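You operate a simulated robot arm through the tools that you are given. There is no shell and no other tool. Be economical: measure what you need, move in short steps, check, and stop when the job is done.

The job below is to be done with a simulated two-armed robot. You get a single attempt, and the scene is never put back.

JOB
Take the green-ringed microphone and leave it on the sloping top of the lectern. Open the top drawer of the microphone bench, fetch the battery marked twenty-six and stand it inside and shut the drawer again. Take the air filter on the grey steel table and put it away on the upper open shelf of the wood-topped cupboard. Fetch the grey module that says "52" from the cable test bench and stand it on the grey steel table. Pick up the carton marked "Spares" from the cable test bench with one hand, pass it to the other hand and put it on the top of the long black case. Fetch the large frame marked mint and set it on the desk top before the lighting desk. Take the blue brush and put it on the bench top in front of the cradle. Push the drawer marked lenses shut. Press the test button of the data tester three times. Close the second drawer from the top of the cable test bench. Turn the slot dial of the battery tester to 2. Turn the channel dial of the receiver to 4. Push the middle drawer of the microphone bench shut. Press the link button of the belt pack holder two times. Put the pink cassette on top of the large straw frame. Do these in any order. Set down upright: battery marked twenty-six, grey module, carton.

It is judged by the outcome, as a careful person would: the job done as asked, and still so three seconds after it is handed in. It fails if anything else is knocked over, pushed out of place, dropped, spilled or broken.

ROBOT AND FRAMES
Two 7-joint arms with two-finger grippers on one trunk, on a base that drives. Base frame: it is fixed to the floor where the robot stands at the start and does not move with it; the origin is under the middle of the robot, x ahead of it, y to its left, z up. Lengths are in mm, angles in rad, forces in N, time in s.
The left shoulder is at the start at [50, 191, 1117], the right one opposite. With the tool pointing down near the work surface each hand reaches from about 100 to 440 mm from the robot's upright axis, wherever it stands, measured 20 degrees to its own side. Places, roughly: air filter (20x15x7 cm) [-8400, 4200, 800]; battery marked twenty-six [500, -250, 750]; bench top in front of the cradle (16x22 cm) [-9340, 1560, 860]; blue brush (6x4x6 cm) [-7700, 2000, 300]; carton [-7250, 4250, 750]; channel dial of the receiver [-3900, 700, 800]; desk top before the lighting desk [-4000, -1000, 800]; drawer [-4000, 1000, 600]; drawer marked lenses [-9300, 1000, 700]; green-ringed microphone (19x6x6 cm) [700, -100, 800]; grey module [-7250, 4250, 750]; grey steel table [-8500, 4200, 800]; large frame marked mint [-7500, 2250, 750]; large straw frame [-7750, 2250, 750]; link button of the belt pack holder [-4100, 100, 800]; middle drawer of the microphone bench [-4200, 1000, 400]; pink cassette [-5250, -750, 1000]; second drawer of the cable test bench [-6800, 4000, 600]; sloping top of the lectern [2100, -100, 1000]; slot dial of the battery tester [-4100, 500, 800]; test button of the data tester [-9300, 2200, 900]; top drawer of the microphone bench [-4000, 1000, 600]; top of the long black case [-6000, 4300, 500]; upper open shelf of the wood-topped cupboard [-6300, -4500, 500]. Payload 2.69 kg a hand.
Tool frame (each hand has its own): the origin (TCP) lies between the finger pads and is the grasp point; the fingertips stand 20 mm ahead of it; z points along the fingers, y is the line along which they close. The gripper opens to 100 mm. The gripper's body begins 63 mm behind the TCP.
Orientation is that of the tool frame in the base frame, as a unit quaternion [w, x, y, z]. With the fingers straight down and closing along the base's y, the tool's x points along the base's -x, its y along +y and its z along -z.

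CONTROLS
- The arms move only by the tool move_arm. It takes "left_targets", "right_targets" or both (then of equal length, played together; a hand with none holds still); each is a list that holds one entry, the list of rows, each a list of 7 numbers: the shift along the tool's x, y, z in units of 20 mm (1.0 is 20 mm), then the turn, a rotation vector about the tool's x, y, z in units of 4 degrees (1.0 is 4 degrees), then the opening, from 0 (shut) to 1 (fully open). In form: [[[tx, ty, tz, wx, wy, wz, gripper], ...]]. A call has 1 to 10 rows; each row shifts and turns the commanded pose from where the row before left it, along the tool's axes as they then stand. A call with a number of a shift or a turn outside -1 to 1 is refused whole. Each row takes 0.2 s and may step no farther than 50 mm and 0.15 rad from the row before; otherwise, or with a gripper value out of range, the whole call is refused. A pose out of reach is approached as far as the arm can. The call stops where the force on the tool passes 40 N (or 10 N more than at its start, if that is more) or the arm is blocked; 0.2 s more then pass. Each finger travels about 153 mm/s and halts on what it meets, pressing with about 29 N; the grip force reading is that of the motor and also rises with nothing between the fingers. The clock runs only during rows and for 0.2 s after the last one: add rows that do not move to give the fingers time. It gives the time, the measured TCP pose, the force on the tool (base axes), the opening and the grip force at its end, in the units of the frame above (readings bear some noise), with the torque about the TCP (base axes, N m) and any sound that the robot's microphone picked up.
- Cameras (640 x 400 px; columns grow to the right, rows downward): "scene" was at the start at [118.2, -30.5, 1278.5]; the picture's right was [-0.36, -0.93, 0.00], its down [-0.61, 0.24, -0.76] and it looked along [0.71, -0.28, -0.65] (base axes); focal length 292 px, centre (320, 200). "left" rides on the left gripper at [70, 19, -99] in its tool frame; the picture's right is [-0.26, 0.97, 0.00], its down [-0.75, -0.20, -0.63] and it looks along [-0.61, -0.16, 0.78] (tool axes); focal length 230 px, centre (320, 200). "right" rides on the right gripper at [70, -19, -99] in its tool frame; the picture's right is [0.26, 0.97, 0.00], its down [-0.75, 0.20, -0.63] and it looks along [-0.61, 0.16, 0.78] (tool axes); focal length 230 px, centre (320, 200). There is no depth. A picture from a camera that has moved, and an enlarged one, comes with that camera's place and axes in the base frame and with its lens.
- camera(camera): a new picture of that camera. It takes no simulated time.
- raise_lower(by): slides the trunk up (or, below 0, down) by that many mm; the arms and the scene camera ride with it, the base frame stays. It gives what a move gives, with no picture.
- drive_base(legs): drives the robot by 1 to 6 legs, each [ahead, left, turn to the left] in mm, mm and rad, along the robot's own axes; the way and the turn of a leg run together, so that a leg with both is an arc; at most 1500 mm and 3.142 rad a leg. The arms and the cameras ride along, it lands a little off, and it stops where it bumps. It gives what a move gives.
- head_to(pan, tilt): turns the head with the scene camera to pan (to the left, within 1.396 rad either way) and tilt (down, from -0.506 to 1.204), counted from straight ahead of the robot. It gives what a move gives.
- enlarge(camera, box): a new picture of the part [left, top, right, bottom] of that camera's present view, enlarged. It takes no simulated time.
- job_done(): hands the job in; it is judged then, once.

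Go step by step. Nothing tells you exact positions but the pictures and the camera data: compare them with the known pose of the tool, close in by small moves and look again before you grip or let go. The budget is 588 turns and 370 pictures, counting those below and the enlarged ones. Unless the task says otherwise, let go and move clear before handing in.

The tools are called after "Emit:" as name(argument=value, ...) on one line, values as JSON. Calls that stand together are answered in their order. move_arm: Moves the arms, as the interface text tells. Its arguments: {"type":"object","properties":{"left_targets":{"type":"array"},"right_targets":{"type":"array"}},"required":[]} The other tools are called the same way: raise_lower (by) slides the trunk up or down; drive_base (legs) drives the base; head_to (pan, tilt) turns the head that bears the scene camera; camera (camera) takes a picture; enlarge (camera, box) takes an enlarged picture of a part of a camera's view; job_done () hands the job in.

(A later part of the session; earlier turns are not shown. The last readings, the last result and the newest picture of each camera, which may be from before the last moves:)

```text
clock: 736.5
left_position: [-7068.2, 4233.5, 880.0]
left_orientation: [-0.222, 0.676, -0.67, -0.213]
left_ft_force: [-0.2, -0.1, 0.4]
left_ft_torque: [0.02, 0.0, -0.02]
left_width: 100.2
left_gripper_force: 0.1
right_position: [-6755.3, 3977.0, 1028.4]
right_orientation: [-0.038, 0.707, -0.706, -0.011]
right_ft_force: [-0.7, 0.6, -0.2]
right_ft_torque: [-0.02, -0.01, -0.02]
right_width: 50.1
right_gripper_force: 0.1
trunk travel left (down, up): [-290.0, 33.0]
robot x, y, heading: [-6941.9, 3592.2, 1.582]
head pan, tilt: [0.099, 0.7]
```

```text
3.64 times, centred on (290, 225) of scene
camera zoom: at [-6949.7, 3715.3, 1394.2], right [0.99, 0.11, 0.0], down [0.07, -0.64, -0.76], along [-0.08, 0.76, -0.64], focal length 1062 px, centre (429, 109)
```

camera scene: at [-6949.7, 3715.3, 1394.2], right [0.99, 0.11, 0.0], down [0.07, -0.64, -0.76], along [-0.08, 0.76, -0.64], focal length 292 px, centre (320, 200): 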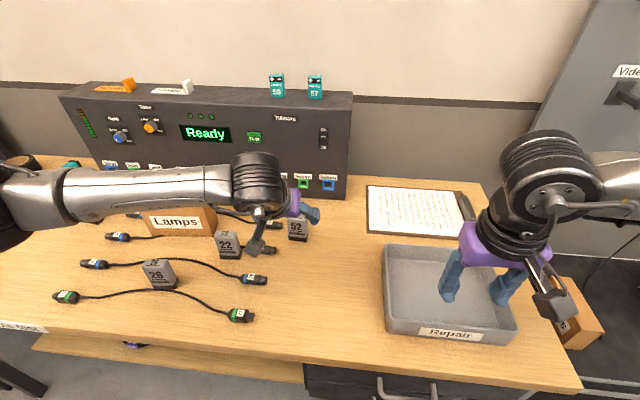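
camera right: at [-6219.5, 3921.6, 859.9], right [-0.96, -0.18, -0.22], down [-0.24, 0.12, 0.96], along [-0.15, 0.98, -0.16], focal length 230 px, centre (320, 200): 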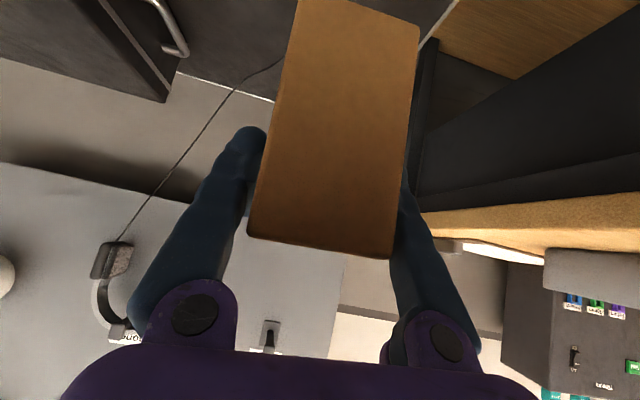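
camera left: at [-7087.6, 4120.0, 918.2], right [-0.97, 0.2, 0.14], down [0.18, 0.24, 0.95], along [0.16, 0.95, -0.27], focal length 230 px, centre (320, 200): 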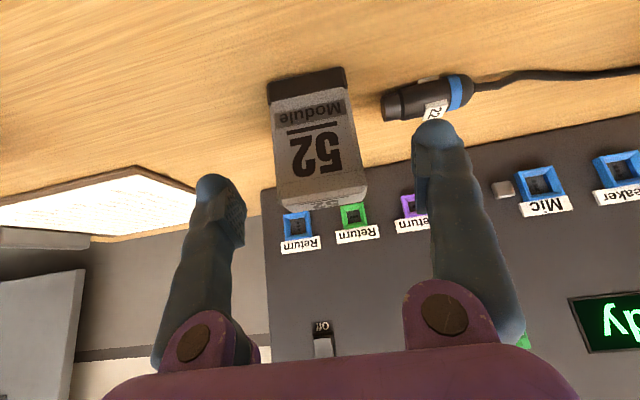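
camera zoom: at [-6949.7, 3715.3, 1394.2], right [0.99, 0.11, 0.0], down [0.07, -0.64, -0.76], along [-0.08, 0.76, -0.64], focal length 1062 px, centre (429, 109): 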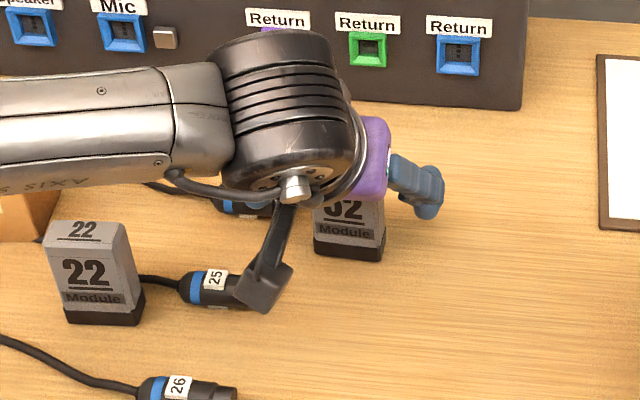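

Narrow the opening a bit (to avoid the nearby connector), advance and grip.

Emit:
move_arm(left_targets=[[[0, -0.1, 0, 0, 0, 0, 0.75], [0, 0, 0, 0, 0, 0, 0.75], [-0.1, 0, 0.9, 0, 0, 0, 0.75], [-0.1, 0, 0.6, 0, 0, 0, 0.75], [0, 0, 0, 0, 0, 0, 0.3], [0, 0, 0, 0, 0, 0, 0.3], [0, 0, 0, 0, 0, 0, 0.3]]])

Emit:
camera(camera="left")

```text
clock: 738.1
left_position: [-7064.4, 4254.0, 858.8]
left_orientation: [-0.222, 0.677, -0.669, -0.213]
left_ft_force: [0.0, 0.4, 0.1]
left_ft_torque: [0.01, -0.01, 0.01]
left_width: 49.1
left_gripper_force: 28.8
right_position: [-6755.0, 3975.7, 1028.1]
right_orientation: [0.039, -0.706, 0.707, 0.011]
right_ft_force: [0.1, -0.6, 0.9]
right_ft_torque: [0.01, -0.01, 0.0]
right_width: 50.0
right_gripper_force: 0.0
trunk travel left (down, up): [-290.0, 33.0]
robot x, y, heading: [-6936.7, 3588.4, 1.581]
head pan, tilt: [0.099, 0.7]
```

```text
109 pictures are left
camera left: at [-7083.8, 4140.1, 896.5], right [-0.97, 0.2, 0.14], down [0.18, 0.24, 0.95], along [0.16, 0.95, -0.27], focal length 230 px, centre (320, 200)
```

left: 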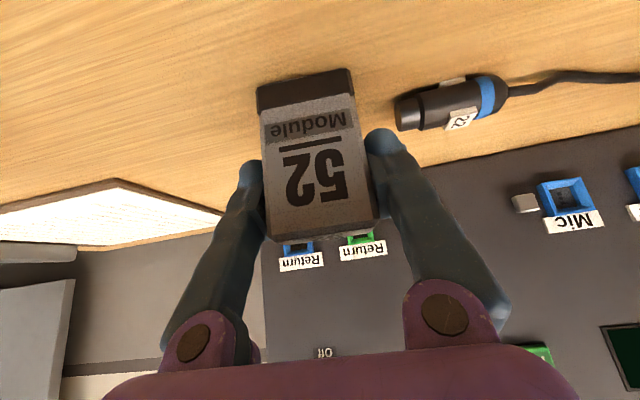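

Gripped. Lift, back off and drive to the grey table.

Emit:
move_arm(left_targets=[[[-0.3, 0, -0.4, 0, 0, 0, 0.3], [-0.58, 0, -0.81, 0, 0, 0, 0.3], [-0.58, 0, -0.81, 0, 0, 0, 0.3], [-0.58, 0, -0.81, 0, 0, 0, 0.3], [-0.58, 0, -0.81, 0, 0, 0, 0.3], [-0.58, 0, -0.81, 0, 0, 0, 0.3], [-0.58, 0, -0.81, 0, 0, 0, 0.3], [-0.58, 0, -0.81, 0, 0, 0, 0.3]]])

Emit:
drive_base(legs=[[-350, 0, 0], [0, 1400, 0]])

Emit:
head_to(pan=0.0, tilt=0.6)

Emit:
camera(camera="scene")

```text
clock: 739.9
left_position: [-7069.9, 4252.1, 1007.7]
left_orientation: [-0.222, 0.676, -0.669, -0.213]
left_ft_force: [-0.4, -0.5, -1.5]
left_ft_torque: [0.03, 0.0, 0.0]
left_width: 48.9
left_gripper_force: 29.3
right_position: [-6756.6, 3976.8, 1028.5]
right_orientation: [0.039, -0.706, 0.707, 0.011]
right_ft_force: [0.1, -0.2, -0.9]
right_ft_torque: [-0.02, -0.02, 0.0]
right_width: 50.0
right_gripper_force: 0.1
trunk travel left (down, up): [-290.0, 33.0]
robot x, y, heading: [-6939.4, 3587.3, 1.588]
head pan, tilt: [0.099, 0.7]
```

```text
clock: 754.4
left_position: [-8482.6, 3884.8, 1007.7]
left_orientation: [-0.222, 0.676, -0.669, -0.213]
left_ft_force: [0.6, 0.3, -0.1]
left_ft_torque: [-0.01, -0.04, 0.01]
left_width: 48.9
left_gripper_force: 29.1
right_position: [-8168.6, 3607.9, 1028.1]
right_orientation: [0.038, -0.705, 0.708, 0.012]
right_ft_force: [0.2, -0.6, 0.1]
right_ft_torque: [0.0, 0.01, 0.04]
right_width: 50.0
right_gripper_force: 0.1
trunk travel left (down, up): [-290.0, 33.0]
robot x, y, heading: [-8355.3, 3221.9, 1.581]
head pan, tilt: [0.099, 0.7]
```

```text
clock: 755.1
left_position: [-8483.4, 3884.7, 1008.3]
left_orientation: [-0.222, 0.676, -0.67, -0.212]
left_ft_force: [0.5, -0.7, -1.5]
left_ft_torque: [-0.01, -0.03, 0.03]
left_width: 48.8
left_gripper_force: 28.7
right_position: [-8168.7, 3607.2, 1029.2]
right_orientation: [0.038, -0.706, 0.707, 0.012]
right_ft_force: [-1.2, 0.1, 0.5]
right_ft_torque: [0.02, 0.05, 0.06]
right_width: 49.8
right_gripper_force: 0.0
trunk travel left (down, up): [-290.0, 33.0]
robot x, y, heading: [-8355.0, 3220.8, 1.581]
head pan, tilt: [0.0, 0.6]
```

```text
108 pictures are left
camera scene: at [-8356.3, 3350.3, 1402.8], right [1.0, 0.01, 0.0], down [0.01, -0.57, -0.82], along [-0.01, 0.82, -0.57], focal length 292 px, centre (320, 200)
```

scene: 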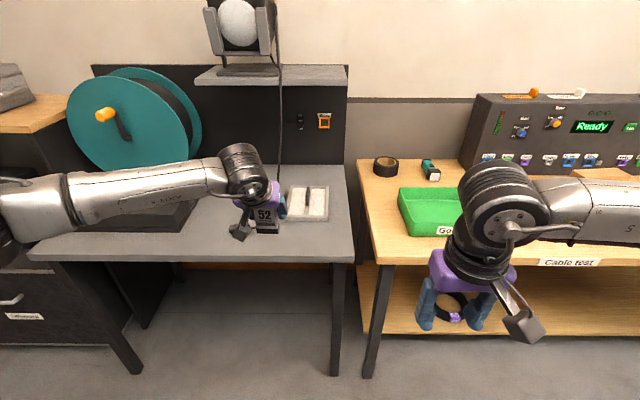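

The filter occupies x≈-8488…-8340, y≈4112–4331. I'll stand the module at the front-right of the grey table, about (-8325, 4025).

Emit:
drive_base(legs=[[140, -158, 0]])

Emit:
move_arm(left_targets=[[[0.58, 0, 0.81, 0, 0, 0, 0.3], [0.58, 0, 0.81, 0, 0, 0, 0.3], [0.58, 0, 0.81, 0, 0, 0, 0.3], [0.58, 0, 0.81, 0, 0, 0, 0.3]]])

Emit:
head_to(pan=0.1, tilt=0.7)

Emit:
camera(camera="scene")

Emit:
camera(camera="left")

```text
clock: 757.1
left_position: [-8323.1, 4026.6, 1007.1]
left_orientation: [-0.222, 0.676, -0.67, -0.212]
left_ft_force: [0.0, -0.2, -1.0]
left_ft_torque: [0.02, 0.04, 0.02]
left_width: 48.8
left_gripper_force: 29.0
right_position: [-8011.5, 3749.3, 1028.7]
right_orientation: [0.039, -0.705, 0.708, 0.011]
right_ft_force: [1.1, 0.1, -0.7]
right_ft_torque: [-0.02, 0.0, 0.01]
right_width: 50.1
right_gripper_force: 0.1
trunk travel left (down, up): [-290.0, 33.0]
robot x, y, heading: [-8198.4, 3363.0, 1.577]
head pan, tilt: [0.0, 0.6]
```

```text
clock: 758.1
left_position: [-8321.7, 4027.5, 927.2]
left_orientation: [-0.222, 0.676, -0.67, -0.213]
left_ft_force: [0.5, -0.2, -0.6]
left_ft_torque: [0.03, -0.02, -0.02]
left_width: 48.6
left_gripper_force: 28.7
right_position: [-8012.4, 3748.4, 1028.7]
right_orientation: [0.039, -0.706, 0.707, 0.011]
right_ft_force: [-0.3, 0.1, -0.6]
right_ft_torque: [0.03, 0.0, 0.03]
right_width: 49.9
right_gripper_force: 0.0
trunk travel left (down, up): [-290.0, 33.0]
robot x, y, heading: [-8198.4, 3362.2, 1.574]
head pan, tilt: [0.0, 0.6]
```

```text
clock: 758.8
left_position: [-8323.3, 4026.1, 928.2]
left_orientation: [-0.222, 0.676, -0.67, -0.212]
left_ft_force: [1.0, -0.1, -1.1]
left_ft_torque: [0.0, -0.02, -0.03]
left_width: 48.8
left_gripper_force: 29.1
right_position: [-8012.3, 3748.2, 1029.5]
right_orientation: [0.039, -0.706, 0.707, 0.011]
right_ft_force: [-0.6, -0.7, -0.7]
right_ft_torque: [-0.01, -0.01, 0.01]
right_width: 49.9
right_gripper_force: 0.0
trunk travel left (down, up): [-290.0, 33.0]
robot x, y, heading: [-8198.3, 3365.0, 1.577]
head pan, tilt: [0.099, 0.7]
```

```text
107 pictures are left
camera scene: at [-8207.2, 3488.1, 1394.2], right [0.99, 0.11, 0.0], down [0.07, -0.64, -0.77], along [-0.08, 0.76, -0.64], focal length 292 px, centre (320, 200)
```

scene: 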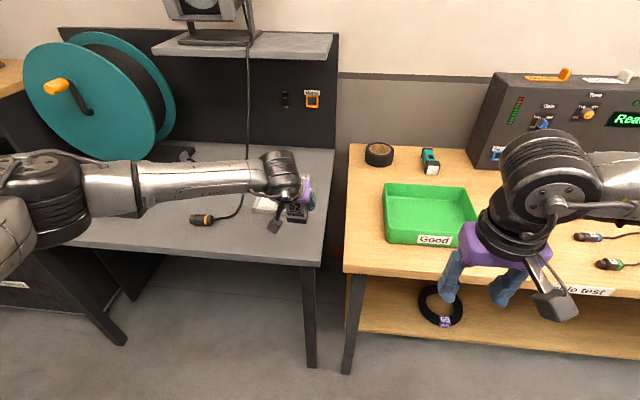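

```text
106 pictures are left
camera left: at [-8341.7, 3913.4, 965.6], right [-0.97, 0.21, 0.14], down [0.18, 0.24, 0.95], along [0.16, 0.95, -0.27], focal length 230 px, centre (320, 200)
```

left: 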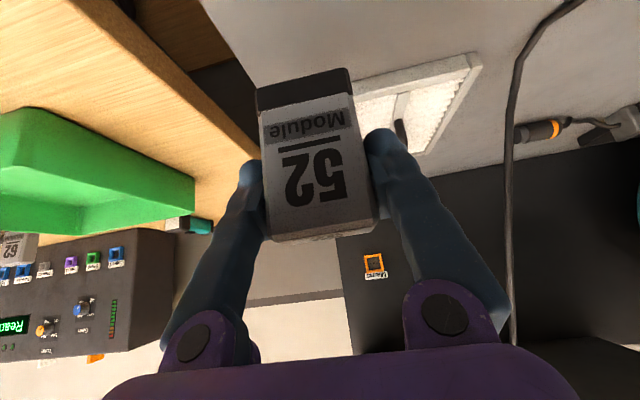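

Lower in small steps until contact.

Emit:
move_arm(left_targets=[[[0.23, 0, 0.33, 0, 0, 0, 0.3], [0.23, 0, 0.33, 0, 0, 0, 0.3], [0.23, 0, 0.33, 0, 0, 0, 0.3], [0.15, 0, 0.2, 0, 0, 0, 0.3], [0.12, 0, 0.16, 0, 0, 0, 0.3], [0.12, 0, 0.16, 0, 0, 0, 0.3]]])

Emit:
enlarge(camera="scene", box=[200, 160, 350, 290])

```text
clock: 760.2
left_position: [-8321.8, 4027.3, 889.8]
left_orientation: [-0.223, 0.675, -0.671, -0.212]
left_ft_force: [0.1, 0.2, 0.1]
left_ft_torque: [-0.02, 0.0, 0.03]
left_width: 48.8
left_gripper_force: 29.3
right_position: [-8013.1, 3749.4, 1029.3]
right_orientation: [0.039, -0.705, 0.708, 0.01]
right_ft_force: [-0.4, 0.4, -0.1]
right_ft_torque: [-0.01, 0.02, 0.01]
right_width: 49.9
right_gripper_force: 0.1
trunk travel left (down, up): [-290.0, 33.0]
robot x, y, heading: [-8196.9, 3365.2, 1.578]
head pan, tilt: [0.099, 0.7]
```

```text
3.08 times, centred on (275, 225) of scene
camera zoom: at [-8207.2, 3488.2, 1394.2], right [0.99, 0.11, 0.0], down [0.07, -0.64, -0.76], along [-0.08, 0.76, -0.64], focal length 899 px, centre (458, 123)
```

zoom: 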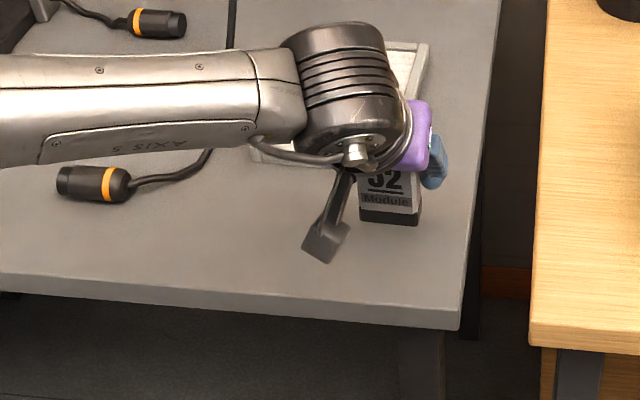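

Emit:
move_arm(left_targets=[[[0.12, 0, 0.16, 0, 0, 0, 0.3], [0.12, 0, 0.16, 0, 0, 0, 0.3], [0.12, 0, 0.16, 0, 0, 0, 0.3], [0.12, 0, 0.16, 0, 0, 0, 0.3], [0.12, 0, 0.16, 0, 0, 0, 0.3], [0.12, 0, 0.16, 0, 0, 0, 0.3], [0.12, 0, 0.16, 0, 0, 0, 0.3]]])

```text
clock: 761.8
left_position: [-8321.7, 4025.7, 863.1]
left_orientation: [-0.223, 0.675, -0.67, -0.212]
left_ft_force: [-0.4, 1.3, -1.3]
left_ft_torque: [0.04, -0.01, 0.02]
left_width: 49.0
left_gripper_force: 29.3
right_position: [-8010.9, 3748.7, 1028.0]
right_orientation: [0.039, -0.706, 0.707, 0.011]
right_ft_force: [0.1, -0.5, -1.1]
right_ft_torque: [-0.02, 0.01, 0.02]
right_width: 50.0
right_gripper_force: 0.0
trunk travel left (down, up): [-290.0, 33.0]
robot x, y, heading: [-8198.2, 3361.6, 1.578]
head pan, tilt: [0.099, 0.7]
```

Emit:
move_arm(left_targets=[[[0.12, 0, 0.16, 0, 0, 0, 0.3], [0.12, 0, 0.16, 0, 0, 0, 0.3], [0.12, 0, 0.16, 0, 0, 0, 0.3], [0.12, 0, 0.16, 0, 0, 0, 0.3], [0.12, 0, 0.16, 0, 0, 0, 0.3]]])

Emit:
enlarge(camera="scene", box=[200, 160, 350, 290])

```text
clock: 763.0
left_position: [-8321.5, 4027.2, 842.8]
left_orientation: [-0.223, 0.675, -0.67, -0.213]
left_ft_force: [-1.0, -0.6, -1.2]
left_ft_torque: [-0.01, 0.01, 0.01]
left_width: 48.7
left_gripper_force: 28.6
right_position: [-8012.1, 3748.3, 1028.6]
right_orientation: [0.038, -0.705, 0.708, 0.011]
right_ft_force: [-0.1, 0.1, 0.1]
right_ft_torque: [0.0, 0.02, -0.03]
right_width: 50.1
right_gripper_force: 0.2
trunk travel left (down, up): [-290.0, 33.0]
robot x, y, heading: [-8196.8, 3367.9, 1.575]
head pan, tilt: [0.099, 0.7]
```

```text
3.08 times, centred on (275, 225) of scene
camera zoom: at [-8207.2, 3488.2, 1394.2], right [0.99, 0.11, 0.0], down [0.07, -0.64, -0.76], along [-0.08, 0.76, -0.64], focal length 899 px, centre (458, 123)
```

zoom: 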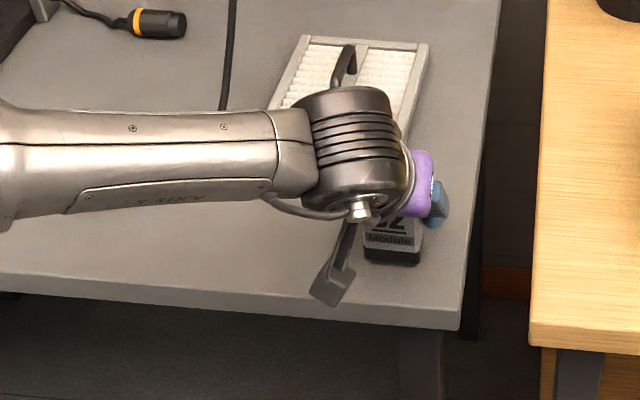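

Emit:
move_arm(left_targets=[[[0.12, 0, 0.16, 0, 0, 0, 0.3], [0.12, 0, 0.16, 0, 0, 0, 0.3], [0.12, 0, 0.16, 0, 0, 0, 0.3], [0.12, 0, 0.16, 0, 0, 0, 0.3], [0.12, 0, 0.16, 0, 0, 0, 0.3]]])

```text
clock: 764.2
left_position: [-8320.6, 4027.3, 826.3]
left_orientation: [-0.225, 0.674, -0.67, -0.214]
left_ft_force: [-1.8, 3.0, 25.0]
left_ft_torque: [0.17, 0.06, -0.02]
left_width: 48.8
left_gripper_force: 28.8
right_position: [-8012.0, 3745.9, 1028.3]
right_orientation: [0.039, -0.705, 0.708, 0.012]
right_ft_force: [-0.4, -0.2, -0.5]
right_ft_torque: [-0.01, 0.02, -0.02]
right_width: 50.1
right_gripper_force: 0.0
trunk travel left (down, up): [-290.0, 33.0]
robot x, y, heading: [-8195.0, 3359.6, 1.575]
head pan, tilt: [0.099, 0.7]
```

Contact. Release and withdraw back along the axis.

Emit:
move_arm(left_targets=[[[-0.05, 0, -0.08, 0, 0, 0, 0.3], [0, 0, 0, 0, 0, 0, 0.52], [0, 0, 0, 0, 0, 0, 0.62], [0, 0, 0, 0, 0, 0, 0.7], [0, 0, -0.4, 0, 0, 0, 0.7], [0, 0, -0.8, 0, 0, 0, 0.7], [0, 0, -1, 0, 0, 0, 0.7], [0, 0, -1, 0, 0, 0, 0.7], [0, 0, -1, 0, 0, 0, 0.7], [-0.58, 0, -0.81, 0, 0, 0, 0.7]]])

Emit:
camera(camera="scene")

```text
clock: 766.4
left_position: [-8322.5, 3978.2, 913.6]
left_orientation: [-0.222, 0.675, -0.67, -0.213]
left_ft_force: [0.1, -0.1, -0.1]
left_ft_torque: [-0.01, 0.02, 0.01]
left_width: 69.8
left_gripper_force: 0.1
right_position: [-8012.0, 3747.8, 1029.4]
right_orientation: [0.039, -0.706, 0.707, 0.011]
right_ft_force: [-0.4, -0.6, 0.3]
right_ft_torque: [0.0, -0.01, 0.04]
right_width: 49.9
right_gripper_force: 0.1
trunk travel left (down, up): [-290.0, 33.0]
robot x, y, heading: [-8192.2, 3363.7, 1.58]
head pan, tilt: [0.099, 0.7]
```

```text
103 pictures are left
camera scene: at [-8207.1, 3488.0, 1394.2], right [0.99, 0.11, 0.0], down [0.07, -0.64, -0.77], along [-0.08, 0.76, -0.64], focal length 292 px, centre (320, 200)
```

scene: 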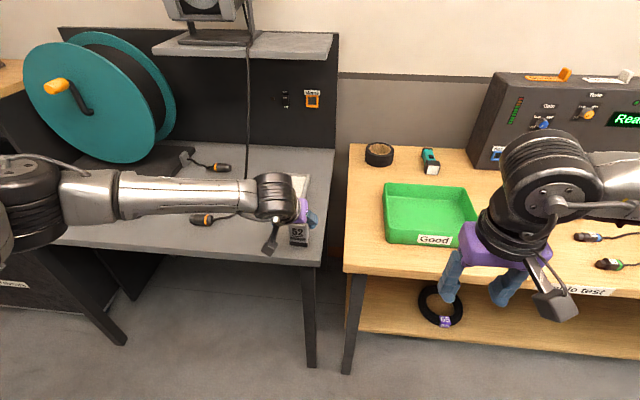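

Module 52 stands on the grey table. Now the air filter: its handle is around (-8408, 4270). Raise the left hand, shift and advance.

Emit:
move_arm(left_targets=[[[-0.58, 0, -0.81, 0, 0, 0, 0.6], [-0.58, 0, -0.81, 0, 0, 0, 0.6], [-0.58, 0, -0.81, 0, 0, 0, 0.6], [-0.58, 0, -0.81, 0, 0, 0, 0.6], [-0.58, 0, -0.81, 0, 0, 0, 0.6]]])

Emit:
drive_base(legs=[[0, 86, 0], [230, 0, 0]])

Emit:
camera(camera="scene")

Emit:
camera(camera="left")

```text
clock: 767.6
left_position: [-8322.5, 3977.9, 1012.5]
left_orientation: [-0.223, 0.676, -0.67, -0.212]
left_ft_force: [0.6, -0.3, 0.2]
left_ft_torque: [0.03, -0.03, -0.03]
left_width: 60.2
left_gripper_force: 0.2
right_position: [-8011.5, 3748.4, 1028.2]
right_orientation: [0.038, -0.706, 0.708, 0.011]
right_ft_force: [-0.3, 0.3, 0.1]
right_ft_torque: [-0.04, 0.04, 0.02]
right_width: 50.0
right_gripper_force: 0.0
trunk travel left (down, up): [-290.0, 33.0]
robot x, y, heading: [-8196.3, 3361.7, 1.581]
head pan, tilt: [0.099, 0.7]
```

```text
clock: 770.4
left_position: [-8407.4, 4209.2, 1010.7]
left_orientation: [-0.223, 0.674, -0.672, -0.212]
left_ft_force: [0.1, 1.4, 0.1]
left_ft_torque: [-0.02, 0.01, 0.0]
left_width: 59.9
left_gripper_force: 0.0
right_position: [-8096.1, 3978.3, 1028.7]
right_orientation: [0.039, -0.704, 0.709, 0.011]
right_ft_force: [-0.7, 0.5, -0.3]
right_ft_torque: [-0.04, 0.0, -0.01]
right_width: 50.1
right_gripper_force: 0.1
trunk travel left (down, up): [-290.0, 33.0]
robot x, y, heading: [-8281.5, 3594.3, 1.576]
head pan, tilt: [0.099, 0.7]
```

```text
102 pictures are left
camera scene: at [-8292.4, 3719.2, 1394.1], right [0.99, 0.1, 0.0], down [0.07, -0.64, -0.76], along [-0.08, 0.76, -0.64], focal length 292 px, centre (320, 200)
```

scene: 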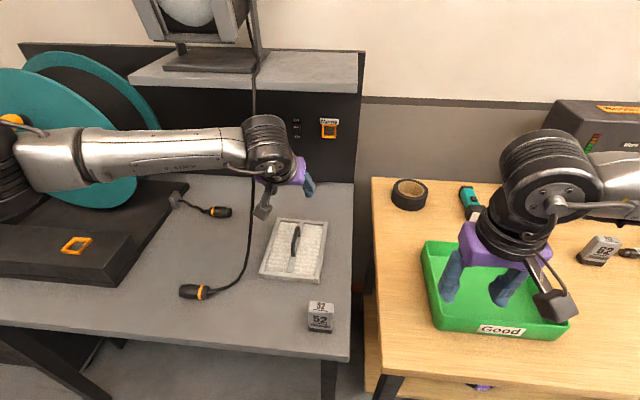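

```text
101 pictures are left
camera left: at [-8426.9, 4095.8, 1049.5], right [-0.97, 0.21, 0.14], down [0.19, 0.24, 0.95], along [0.17, 0.95, -0.27], focal length 230 px, centre (320, 200)
```

left: 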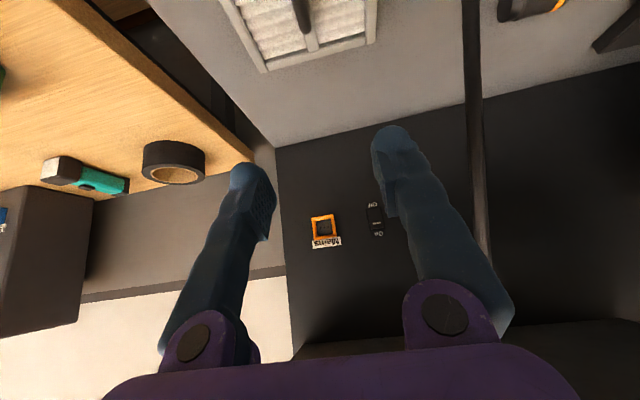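

Emit:
enlarge(camera="scene", box=[230, 190, 370, 340])

```text
2.67 times, centred on (300, 265) of scene
camera zoom: at [-8292.4, 3719.2, 1394.1], right [0.99, 0.1, 0.0], down [0.07, -0.64, -0.76], along [-0.08, 0.76, -0.64], focal length 779 px, centre (373, 27)
```

zoom: 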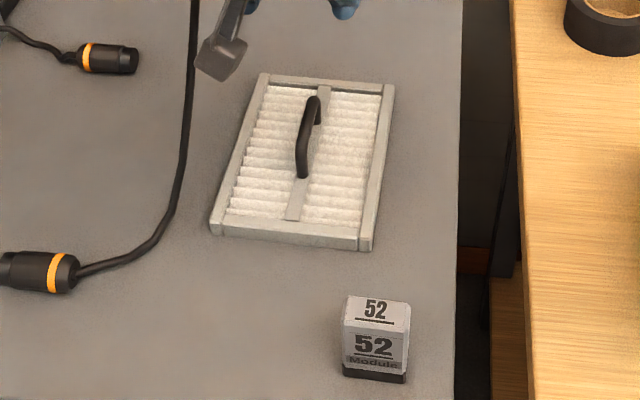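

Filter: x -8487…-8335, y 4134–4348; handle bar along y at x≈-8411, y 4201–4277, top z≈818. Descend onto the handle.

Emit:
move_arm(left_targets=[[[0.5, 0.02, 0.99, 0, 0, 0, 0.5], [0.5, 0.02, 0.99, 0, 0, 0, 0.5], [0.5, 0.02, 0.99, 0, 0, 0, 0.5], [0.5, 0.02, 0.99, 0, 0, 0, 0.5], [0.5, 0.02, 0.99, 0, 0, 0, 0.5], [0.5, 0.02, 0.99, 0, 0, 0, 0.5], [0.5, 0.02, 0.99, 0, 0, 0, 0.5]]])

Emit:
camera(camera="left")

Emit:
enlarge(camera="scene", box=[230, 190, 370, 340])

```text
clock: 772.0
left_position: [-8408.6, 4233.0, 857.9]
left_orientation: [-0.223, 0.674, -0.671, -0.212]
left_ft_force: [0.0, -0.1, 0.2]
left_ft_torque: [0.0, 0.0, -0.01]
left_width: 49.8
left_gripper_force: 0.2
right_position: [-8095.2, 3977.8, 1028.8]
right_orientation: [0.039, -0.704, 0.709, 0.01]
right_ft_force: [-0.4, -0.4, -0.4]
right_ft_torque: [-0.01, 0.04, 0.04]
right_width: 50.0
right_gripper_force: 0.1
trunk travel left (down, up): [-290.0, 33.0]
robot x, y, heading: [-8283.1, 3591.9, 1.574]
head pan, tilt: [0.099, 0.7]
```

```text
99 pictures are left
camera left: at [-8428.4, 4120.3, 896.3], right [-0.97, 0.21, 0.14], down [0.19, 0.24, 0.95], along [0.17, 0.95, -0.27], focal length 230 px, centre (320, 200)
```

left: 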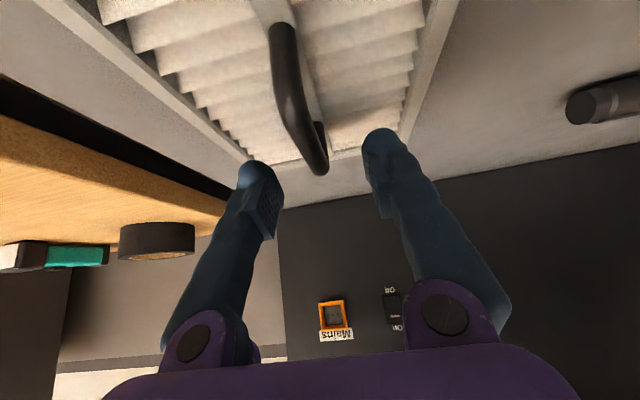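

```text
2.67 times, centred on (300, 265) of scene
camera zoom: at [-8292.4, 3718.7, 1394.2], right [0.99, 0.1, 0.0], down [0.07, -0.64, -0.76], along [-0.08, 0.76, -0.64], focal length 779 px, centre (373, 27)
```

zoom: 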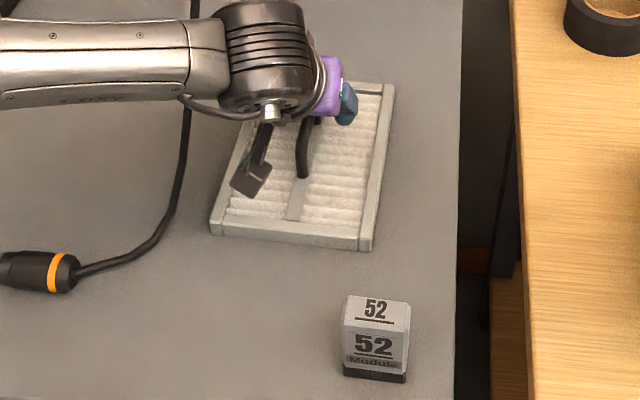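

Emit:
move_arm(left_targets=[[[0.4, 0.05, 0.7, 0, 0, 0, 0.5], [0.4, 0, 0.7, 0, 0, 0, 0.5], [0.3, 0, 0.5, 0, 0, 0, 0.5], [0, 0, 0, 0, 0, 0, 0], [0, 0, 0, 0, 0, 0, 0], [0, 0, 0, 0, 0, 0, 0], [0, 0, 0, 0, 0, 0, 0]]])

Emit:
camera(camera="left")

```text
clock: 773.5
left_position: [-8405.9, 4237.4, 819.6]
left_orientation: [-0.226, 0.673, -0.671, -0.214]
left_ft_force: [3.7, -2.0, 31.6]
left_ft_torque: [0.04, 0.31, -0.22]
left_width: 5.8
left_gripper_force: 28.8
right_position: [-8094.1, 3974.9, 1030.4]
right_orientation: [0.038, -0.704, 0.709, 0.013]
right_ft_force: [-0.3, 0.5, 0.1]
right_ft_torque: [-0.04, 0.02, 0.02]
right_width: 49.7
right_gripper_force: 0.0
trunk travel left (down, up): [-290.0, 33.0]
robot x, y, heading: [-8288.1, 3590.7, 1.576]
head pan, tilt: [0.099, 0.7]
```

```text
97 pictures are left
camera left: at [-8426.1, 4123.9, 857.8], right [-0.97, 0.21, 0.14], down [0.18, 0.23, 0.96], along [0.17, 0.95, -0.26], focal length 230 px, centre (320, 200)
```

left: 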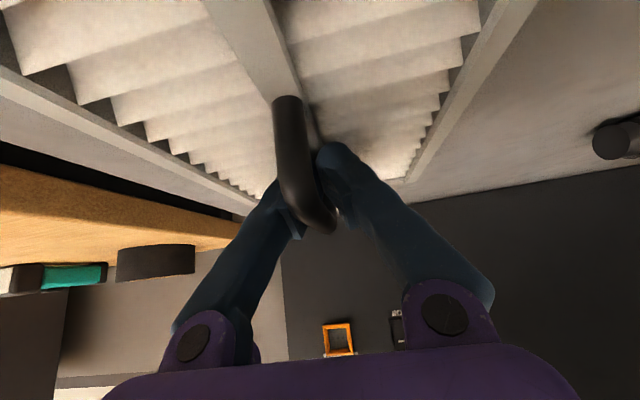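

The fingers seem to have closed beneath the bar. Open, rise ~16 mm and grip the bar itself.

Emit:
move_arm(left_targets=[[[0, 0, 0, 0, 0, 0, 0.5], [0, 0, 0, 0, 0, 0, 0.5], [-0.25, 0.15, -0.35, 0, 0, 0, 0.5], [-0.25, 0, -0.35, 0, 0, 0, 0.5], [0, 0, 0, 0, 0, 0, 0], [0, 0, 0, 0, 0, 0, 0], [0, 0, 0, 0, 0, 0, 0], [0, 0, 0, 0, 0, 0, 0]]])

Emit:
camera(camera="left")

```text
clock: 775.4
left_position: [-8410.8, 4236.7, 832.2]
left_orientation: [-0.223, 0.674, -0.672, -0.212]
left_ft_force: [-0.5, 0.1, -1.6]
left_ft_torque: [0.0, 0.0, -0.01]
left_width: 6.3
left_gripper_force: 29.4
right_position: [-8096.1, 3978.5, 1028.6]
right_orientation: [0.038, -0.704, 0.709, 0.011]
right_ft_force: [-0.6, 0.4, 0.4]
right_ft_torque: [0.01, 0.0, -0.02]
right_width: 50.0
right_gripper_force: 0.0
trunk travel left (down, up): [-290.0, 33.0]
robot x, y, heading: [-8279.5, 3591.8, 1.573]
head pan, tilt: [0.099, 0.7]
```

```text
96 pictures are left
camera left: at [-8431.1, 4123.7, 869.9], right [-0.97, 0.21, 0.14], down [0.19, 0.24, 0.95], along [0.17, 0.95, -0.27], focal length 230 px, centre (320, 200)
```

left: 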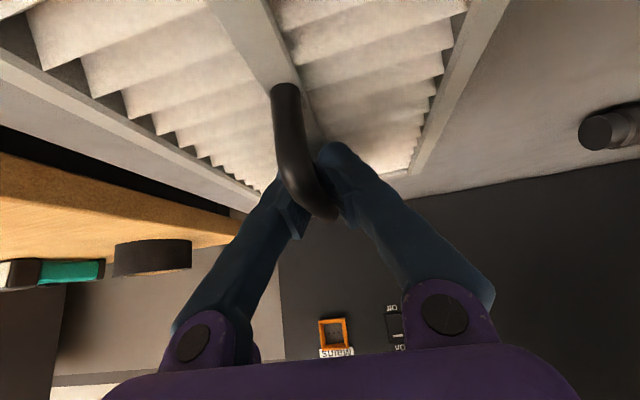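

It is holding something 6 mm thick (the bar). Lift gently and check.

Emit:
move_arm(left_targets=[[[-0.2, 0, -0.3, 0, 0, 0, 0], [-0.4, 0, -0.6, 0, 0, 0, 0], [-0.5, 0, -0.7, 0, 0, 0, 0], [-0.5, 0, -0.7, 0, 0, 0, 0], [-0.5, 0, -0.7, 0, 0, 0, 0]]])

Emit:
camera(camera="scene")

```text
clock: 776.5
left_position: [-8412.1, 4235.9, 904.9]
left_orientation: [-0.222, 0.674, -0.672, -0.212]
left_ft_force: [-0.1, 0.3, -0.8]
left_ft_torque: [0.04, 0.0, 0.02]
left_width: 6.2
left_gripper_force: 29.0
right_position: [-8095.9, 3978.6, 1028.7]
right_orientation: [0.038, -0.704, 0.709, 0.011]
right_ft_force: [-0.6, 1.0, -0.8]
right_ft_torque: [-0.03, 0.01, 0.0]
right_width: 50.0
right_gripper_force: 0.0
trunk travel left (down, up): [-290.0, 33.0]
robot x, y, heading: [-8286.0, 3594.6, 1.574]
head pan, tilt: [0.099, 0.7]
```

```text
95 pictures are left
camera scene: at [-8292.4, 3718.5, 1394.2], right [0.99, 0.1, 0.0], down [0.07, -0.64, -0.76], along [-0.08, 0.76, -0.64], focal length 292 px, centre (320, 200)
```

scene: 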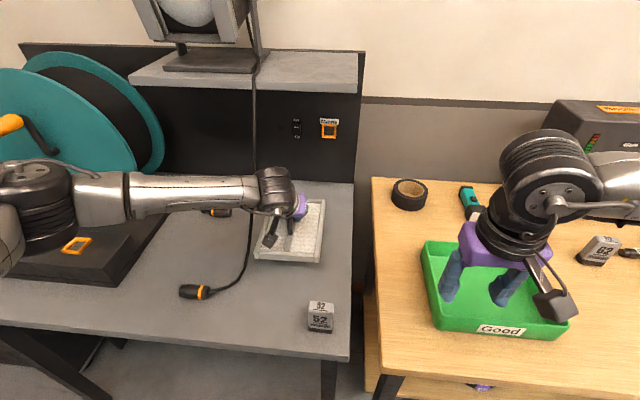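

The filter lifts. Raise and retract it, back away, and turn round toward the uplights bench for the mint frame.

Emit:
move_arm(left_targets=[[[-0.5, 0, -0.8, 0, 0, 0, 0], [-0.5, 0, -0.8, 0, 0, 0, 0], [-0.5, 0, -0.8, 0, 0, 0, 0], [-0.5, 0, -0.8, 0, 0, 0, 0], [-0.5, 0, -0.8, 0, 0, 0, 0], [-0.5, 0, -0.8, 0, 0, 0, 0], [-0.5, 0, -0.8, 0, 0, 0, 0], [-0.5, 0, -0.8, 0, 0, 0, 0]]])

Emit:
drive_base(legs=[[-560, 0, 0]])

Emit:
move_arm(left_targets=[[[0.85, 0, -0.6, 0, 0.5, 0, 0], [0.85, 0, -0.6, 0, 0.5, 0, 0], [0.85, 0, -0.6, 0, 0.5, 0, 0], [0.85, 0, -0.6, 0, 0.5, 0, 0], [0.85, 0, -0.6, 0, 0.5, 0, 0], [0.85, 0, -0.6, 0, 0.5, 0, 0], [0.9, 0, -0.5, 0, 0.5, 0, 0], [0.9, 0, -0.5, 0, 0.5, 0, 0]]], right_targets=[[[0.3, 0, -0.4, 0, 0, 0, 0.6], [0.3, 0, -0.4, 0, 0, 0, 0.6], [0.3, 0, -0.4, 0, 0, 0, 0.6], [0.3, 0, -0.4, 0, 0, 0, 0.6], [0.3, 0, -0.4, 0, 0, 0, 0.6], [0.3, 0, -0.4, 0, 0, 0, 0.6], [0.3, 0, -0.4, 0, 0, 0, 0.6], [0.3, 0, -0.4, 0, 0, 0, 0.6]]])

Emit:
camera(camera="scene")

```text
clock: 778.4
left_position: [-8415.6, 4227.5, 1056.5]
left_orientation: [-0.224, 0.674, -0.672, -0.213]
left_ft_force: [-0.4, 0.0, -1.5]
left_ft_torque: [0.0, -0.01, 0.0]
left_width: 6.1
left_gripper_force: 29.2
right_position: [-8096.5, 3978.4, 1029.4]
right_orientation: [0.038, -0.704, 0.71, 0.011]
right_ft_force: [0.1, 0.2, 0.2]
right_ft_torque: [-0.05, -0.03, 0.03]
right_width: 50.1
right_gripper_force: 0.1
trunk travel left (down, up): [-290.0, 33.0]
robot x, y, heading: [-8282.5, 3596.5, 1.575]
head pan, tilt: [0.099, 0.7]
```

```text
clock: 781.6
left_position: [-8413.1, 3666.7, 1055.1]
left_orientation: [0.224, -0.672, 0.673, 0.212]
left_ft_force: [-0.1, -0.8, -1.7]
left_ft_torque: [0.01, 0.0, -0.01]
left_width: 5.9
left_gripper_force: 28.8
right_position: [-8094.6, 3417.0, 1027.7]
right_orientation: [0.039, -0.702, 0.711, 0.01]
right_ft_force: [0.1, -0.3, 0.6]
right_ft_torque: [0.01, 0.01, -0.01]
right_width: 50.1
right_gripper_force: 0.0
trunk travel left (down, up): [-290.0, 33.0]
robot x, y, heading: [-8281.0, 3031.5, 1.567]
head pan, tilt: [0.099, 0.7]
```

```text
clock: 783.4
left_position: [-8413.3, 3500.5, 1069.7]
left_orientation: [0.127, -0.695, 0.698, 0.116]
left_ft_force: [-0.5, -0.5, -0.7]
left_ft_torque: [0.04, 0.03, 0.02]
left_width: 6.1
left_gripper_force: 28.9
right_position: [-8096.8, 3364.7, 1087.9]
right_orientation: [0.039, -0.703, 0.71, 0.011]
right_ft_force: [0.0, -0.1, -0.2]
right_ft_torque: [0.0, 0.03, -0.04]
right_width: 59.9
right_gripper_force: 0.1
trunk travel left (down, up): [-290.0, 33.0]
robot x, y, heading: [-8284.4, 3031.6, 1.57]
head pan, tilt: [0.099, 0.7]
```

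```text
94 pictures are left
camera scene: at [-8291.6, 3157.4, 1394.2], right [1.0, 0.1, 0.0], down [0.06, -0.64, -0.77], along [-0.08, 0.76, -0.64], focal length 292 px, centre (320, 200)
```

scene: 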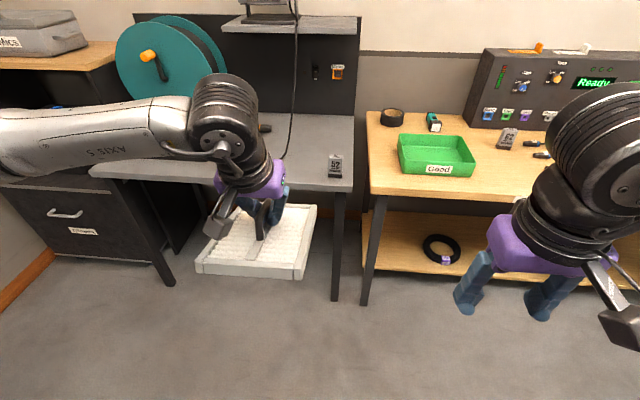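

Turn around to face -y and slide along to the mint frame.

Emit:
drive_base(legs=[[0, 0, -1.56], [0, 0, -1.56], [0, 850, 0]])

Emit:
head_to(pan=0.0, tilt=0.7)

Emit:
camera(camera="scene")

```text
clock: 798.7
left_position: [-7294.8, 2593.1, 1069.3]
left_orientation: [0.117, 0.687, 0.706, -0.126]
left_ft_force: [0.4, 0.1, -0.5]
left_ft_torque: [-0.05, 0.0, 0.06]
left_width: 6.1
left_gripper_force: 29.1
right_position: [-7614.7, 2720.7, 1088.9]
right_orientation: [0.012, 0.701, 0.712, -0.038]
right_ft_force: [-1.0, -0.2, -0.5]
right_ft_torque: [-0.01, -0.02, -0.03]
right_width: 59.9
right_gripper_force: 0.0
trunk travel left (down, up): [-290.0, 33.0]
robot x, y, heading: [-7437.5, 3055.3, -1.545]
head pan, tilt: [0.099, 0.7]
```

```text
clock: 799.4
left_position: [-7294.9, 2592.7, 1068.7]
left_orientation: [0.116, 0.688, 0.705, -0.126]
left_ft_force: [-0.1, -0.4, -1.5]
left_ft_torque: [-0.03, -0.02, 0.03]
left_width: 5.7
left_gripper_force: 29.2
right_position: [-7614.9, 2721.0, 1088.1]
right_orientation: [0.012, 0.701, 0.712, -0.038]
right_ft_force: [0.9, 0.9, -0.4]
right_ft_torque: [0.01, -0.02, 0.04]
right_width: 60.0
right_gripper_force: 0.0
trunk travel left (down, up): [-290.0, 33.0]
robot x, y, heading: [-7437.8, 3063.2, -1.543]
head pan, tilt: [0.0, 0.7]
```

```text
93 pictures are left
camera scene: at [-7435.5, 2933.0, 1394.2], right [-1.0, -0.03, 0.0], down [-0.02, 0.64, -0.76], along [0.02, -0.76, -0.64], focal length 292 px, centre (320, 200)
```

scene: 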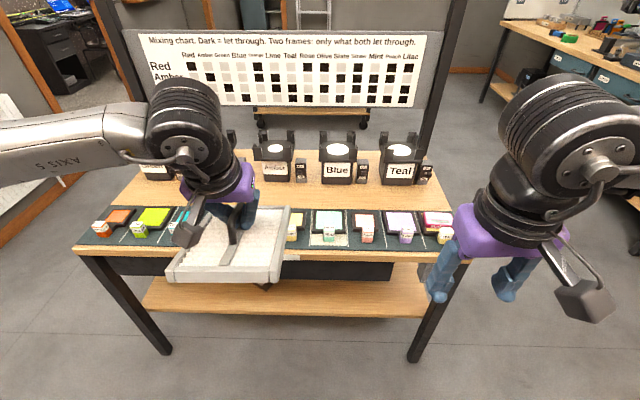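

Move the right hand inward and drive in toward the mint frame's block.

Emit:
move_arm(right_targets=[[[0, 1, 0, 0, 0, 0, 0.6], [0, 1, 0, 0, 0, 0, 0.6], [0, 1, 0, 0, 0, 0, 0.6], [0, 1, 0, 0, 0, 0, 0.6], [0, 1, 0, 0, 0, 0, 0.6]]], left_targets=[[[0, 1, -0.5, 0, 0, 0, 0], [0, 1, -0.5, 0, 0, 0, 0], [0, 1, -0.5, 0, 0, 0, 0], [0, 1, -0.5, 0, 0, 0, 0], [0, 0, -0.5, 0, 0, 0, 0]]])

Emit:
drive_base(legs=[[0, 70, -0.02], [250, 0, 0]])

Emit:
head_to(pan=-0.1, tilt=0.9)

Emit:
camera(camera="scene")

Emit:
camera(camera="right")

```text
clock: 800.6
left_position: [-7213.0, 2611.2, 1115.9]
left_orientation: [0.117, 0.689, 0.704, -0.125]
left_ft_force: [0.3, -0.3, -1.9]
left_ft_torque: [-0.02, 0.0, 0.01]
left_width: 6.0
left_gripper_force: 28.8
right_position: [-7515.3, 2722.2, 1085.8]
right_orientation: [0.011, 0.701, 0.712, -0.039]
right_ft_force: [-0.1, 0.3, 0.1]
right_ft_torque: [0.0, 0.01, 0.04]
right_width: 60.1
right_gripper_force: 0.0
trunk travel left (down, up): [-290.0, 33.0]
robot x, y, heading: [-7440.8, 3058.5, -1.543]
head pan, tilt: [0.0, 0.7]
```

```text
clock: 803.3
left_position: [-7152.2, 2362.8, 1115.7]
left_orientation: [0.116, 0.696, 0.697, -0.127]
left_ft_force: [0.5, 0.6, -1.5]
left_ft_torque: [0.0, 0.02, 0.01]
left_width: 6.0
left_gripper_force: 29.0
right_position: [-7452.4, 2480.3, 1084.3]
right_orientation: [0.011, 0.709, 0.705, -0.038]
right_ft_force: [-0.4, -0.1, -0.4]
right_ft_torque: [0.03, 0.0, 0.02]
right_width: 60.1
right_gripper_force: 0.1
trunk travel left (down, up): [-290.0, 33.0]
robot x, y, heading: [-7367.0, 2815.1, -1.569]
head pan, tilt: [0.0, 0.7]
```

```text
clock: 804.0
left_position: [-7152.1, 2362.9, 1115.6]
left_orientation: [0.116, 0.697, 0.697, -0.128]
left_ft_force: [0.0, 1.2, -1.8]
left_ft_torque: [-0.02, -0.02, -0.01]
left_width: 6.0
left_gripper_force: 28.4
right_position: [-7452.3, 2480.9, 1086.4]
right_orientation: [0.011, 0.709, 0.704, -0.038]
right_ft_force: [1.1, 0.3, 0.6]
right_ft_torque: [0.02, -0.02, -0.05]
right_width: 60.2
right_gripper_force: 0.1
trunk travel left (down, up): [-290.0, 33.0]
robot x, y, heading: [-7365.4, 2814.2, -1.566]
head pan, tilt: [-0.099, 0.901]
```

```text
92 pictures are left
camera scene: at [-7374.5, 2698.9, 1378.1], right [-1.0, 0.1, 0.0], down [0.07, 0.78, -0.62], along [-0.06, -0.62, -0.78], focal length 292 px, centre (320, 200)
```

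scene: 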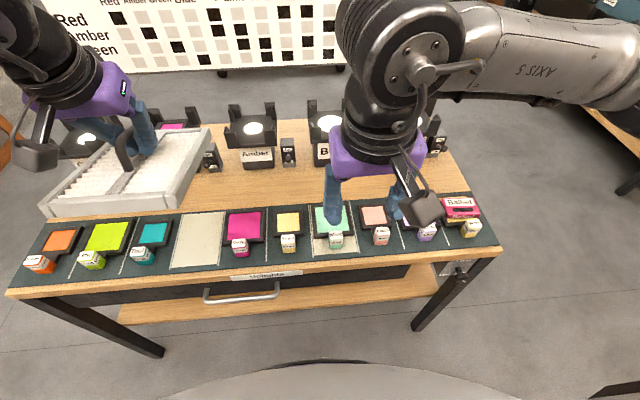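

```text
91 pictures are left
camera right: at [-7466.8, 2557.8, 1179.6], right [0.97, 0.25, -0.06], down [0.22, -0.71, 0.67], along [0.13, -0.66, -0.74], focal length 230 px, centre (320, 200)
```

right: 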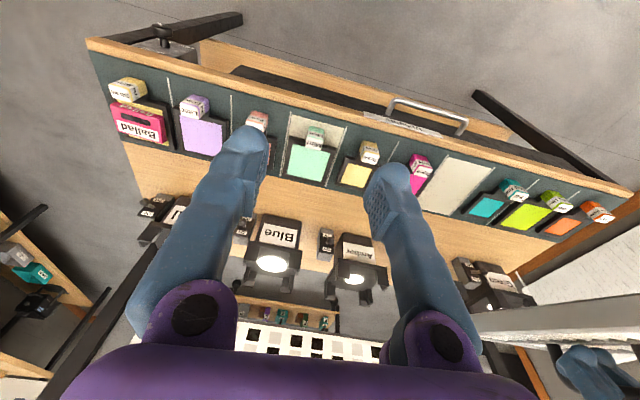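

Mint block at (-7445, 2349). Lower the right hand onto it.

Emit:
move_arm(right_targets=[[[-0.55, 0.06, 0.9, 0, 0, 0, 0.6], [-0.55, 0.06, 0.9, 0, 0, 0, 0.6], [-0.55, 0.06, 0.9, 0, 0, 0, 0.6], [-0.55, 0.06, 0.9, 0, 0, 0, 0.6], [-0.55, 0.06, 0.9, 0, 0, 0, 0.6], [-0.55, 0.06, 0.9, 0, 0, 0, 0.6], [-0.55, 0.06, 0.9, 0, 0, 0, 0.6], [-0.55, 0.06, 0.9, 0, 0, 0, 0.6], [-0.55, 0.06, 0.9, 0, 0, 0, 0.6], [-0.55, 0.06, 0.9, 0, 0, 0, 0.6]]])

Emit:
camera(camera="right")

Emit:
enlarge(camera="scene", box=[250, 160, 420, 290])

```text
clock: 806.2
left_position: [-7153.3, 2362.3, 1115.4]
left_orientation: [0.116, 0.697, 0.696, -0.128]
left_ft_force: [-0.7, 0.1, -1.6]
left_ft_torque: [-0.01, 0.0, 0.0]
left_width: 5.9
left_gripper_force: 28.1
right_position: [-7447.6, 2357.6, 913.1]
right_orientation: [0.011, 0.708, 0.705, -0.038]
right_ft_force: [0.6, -0.1, 1.0]
right_ft_torque: [0.03, 0.0, 0.01]
right_width: 60.1
right_gripper_force: 0.1
trunk travel left (down, up): [-290.0, 33.0]
robot x, y, heading: [-7369.8, 2814.5, -1.568]
head pan, tilt: [-0.099, 0.901]
```

```text
90 pictures are left
camera right: at [-7461.7, 2435.0, 1008.0], right [0.97, 0.25, -0.06], down [0.22, -0.71, 0.67], along [0.13, -0.66, -0.74], focal length 230 px, centre (320, 200)
```

right: 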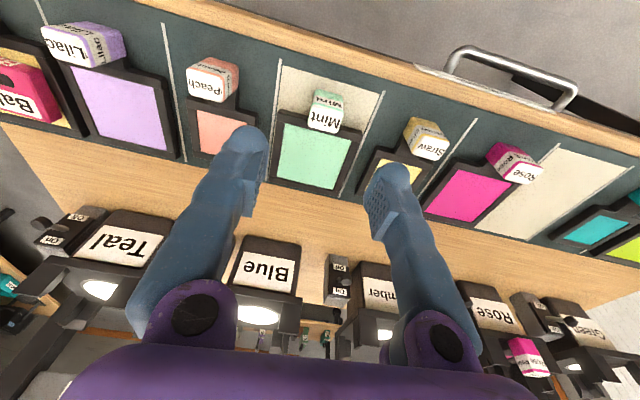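

```text
3.08 times, centred on (335, 225) of scene
camera zoom: at [-7374.5, 2698.5, 1378.0], right [-1.0, 0.1, 0.0], down [0.07, 0.78, -0.62], along [-0.06, -0.62, -0.78], focal length 899 px, centre (274, 123)
```

zoom: 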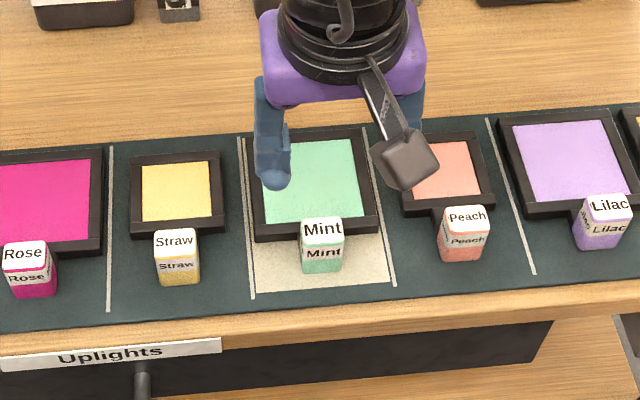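

Emit:
move_arm(right_targets=[[[0, 0.1, 0.95, 0, 0, 0, 0.6], [0, 0.1, 0.95, 0, 0, 0, 0.6], [0, 0.1, 0.95, 0, 0, 0, 0.6], [0, 0, 0.95, 0, 0, 0, 0.6], [0, 0, 0.95, 0, 0, 0, 0.6], [0, 0, 0.9, 0, 0, 0, 0.6]]])

Emit:
camera(camera="right")

Emit:
enlarge(camera="scene", box=[250, 160, 420, 290])

```text
clock: 807.6
left_position: [-7153.1, 2362.9, 1115.9]
left_orientation: [0.115, 0.696, 0.697, -0.128]
left_ft_force: [0.8, -0.3, -1.4]
left_ft_torque: [-0.02, -0.04, 0.02]
left_width: 5.9
left_gripper_force: 28.9
right_position: [-7444.9, 2349.6, 799.9]
right_orientation: [0.011, 0.709, 0.704, -0.038]
right_ft_force: [1.0, 0.6, -0.1]
right_ft_torque: [0.0, -0.02, 0.01]
right_width: 59.9
right_gripper_force: 0.0
trunk travel left (down, up): [-290.0, 33.0]
robot x, y, heading: [-7371.0, 2816.1, -1.567]
head pan, tilt: [-0.099, 0.901]
```

```text
88 pictures are left
camera right: at [-7460.4, 2427.2, 893.3], right [0.97, 0.25, -0.05], down [0.22, -0.71, 0.67], along [0.13, -0.66, -0.74], focal length 230 px, centre (320, 200)
```

right: 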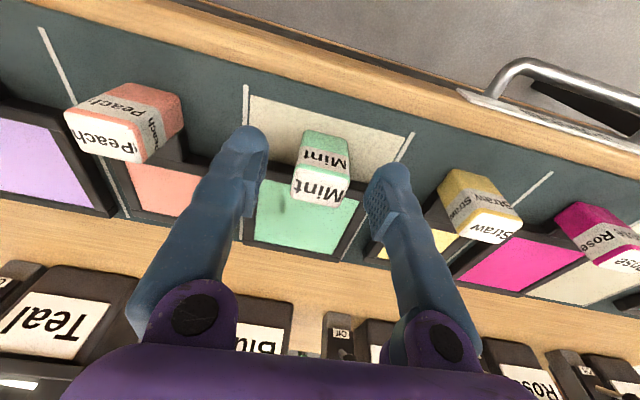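

```text
3.08 times, centred on (335, 225) of scene
camera zoom: at [-7374.5, 2698.6, 1378.0], right [-1.0, 0.1, 0.0], down [0.07, 0.78, -0.62], along [-0.06, -0.62, -0.78], focal length 899 px, centre (274, 123)
```

zoom: 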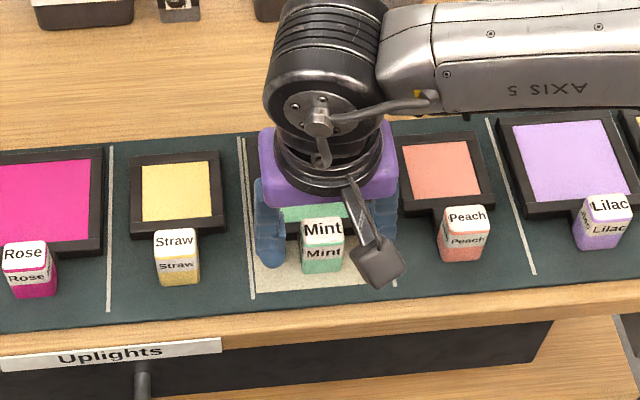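

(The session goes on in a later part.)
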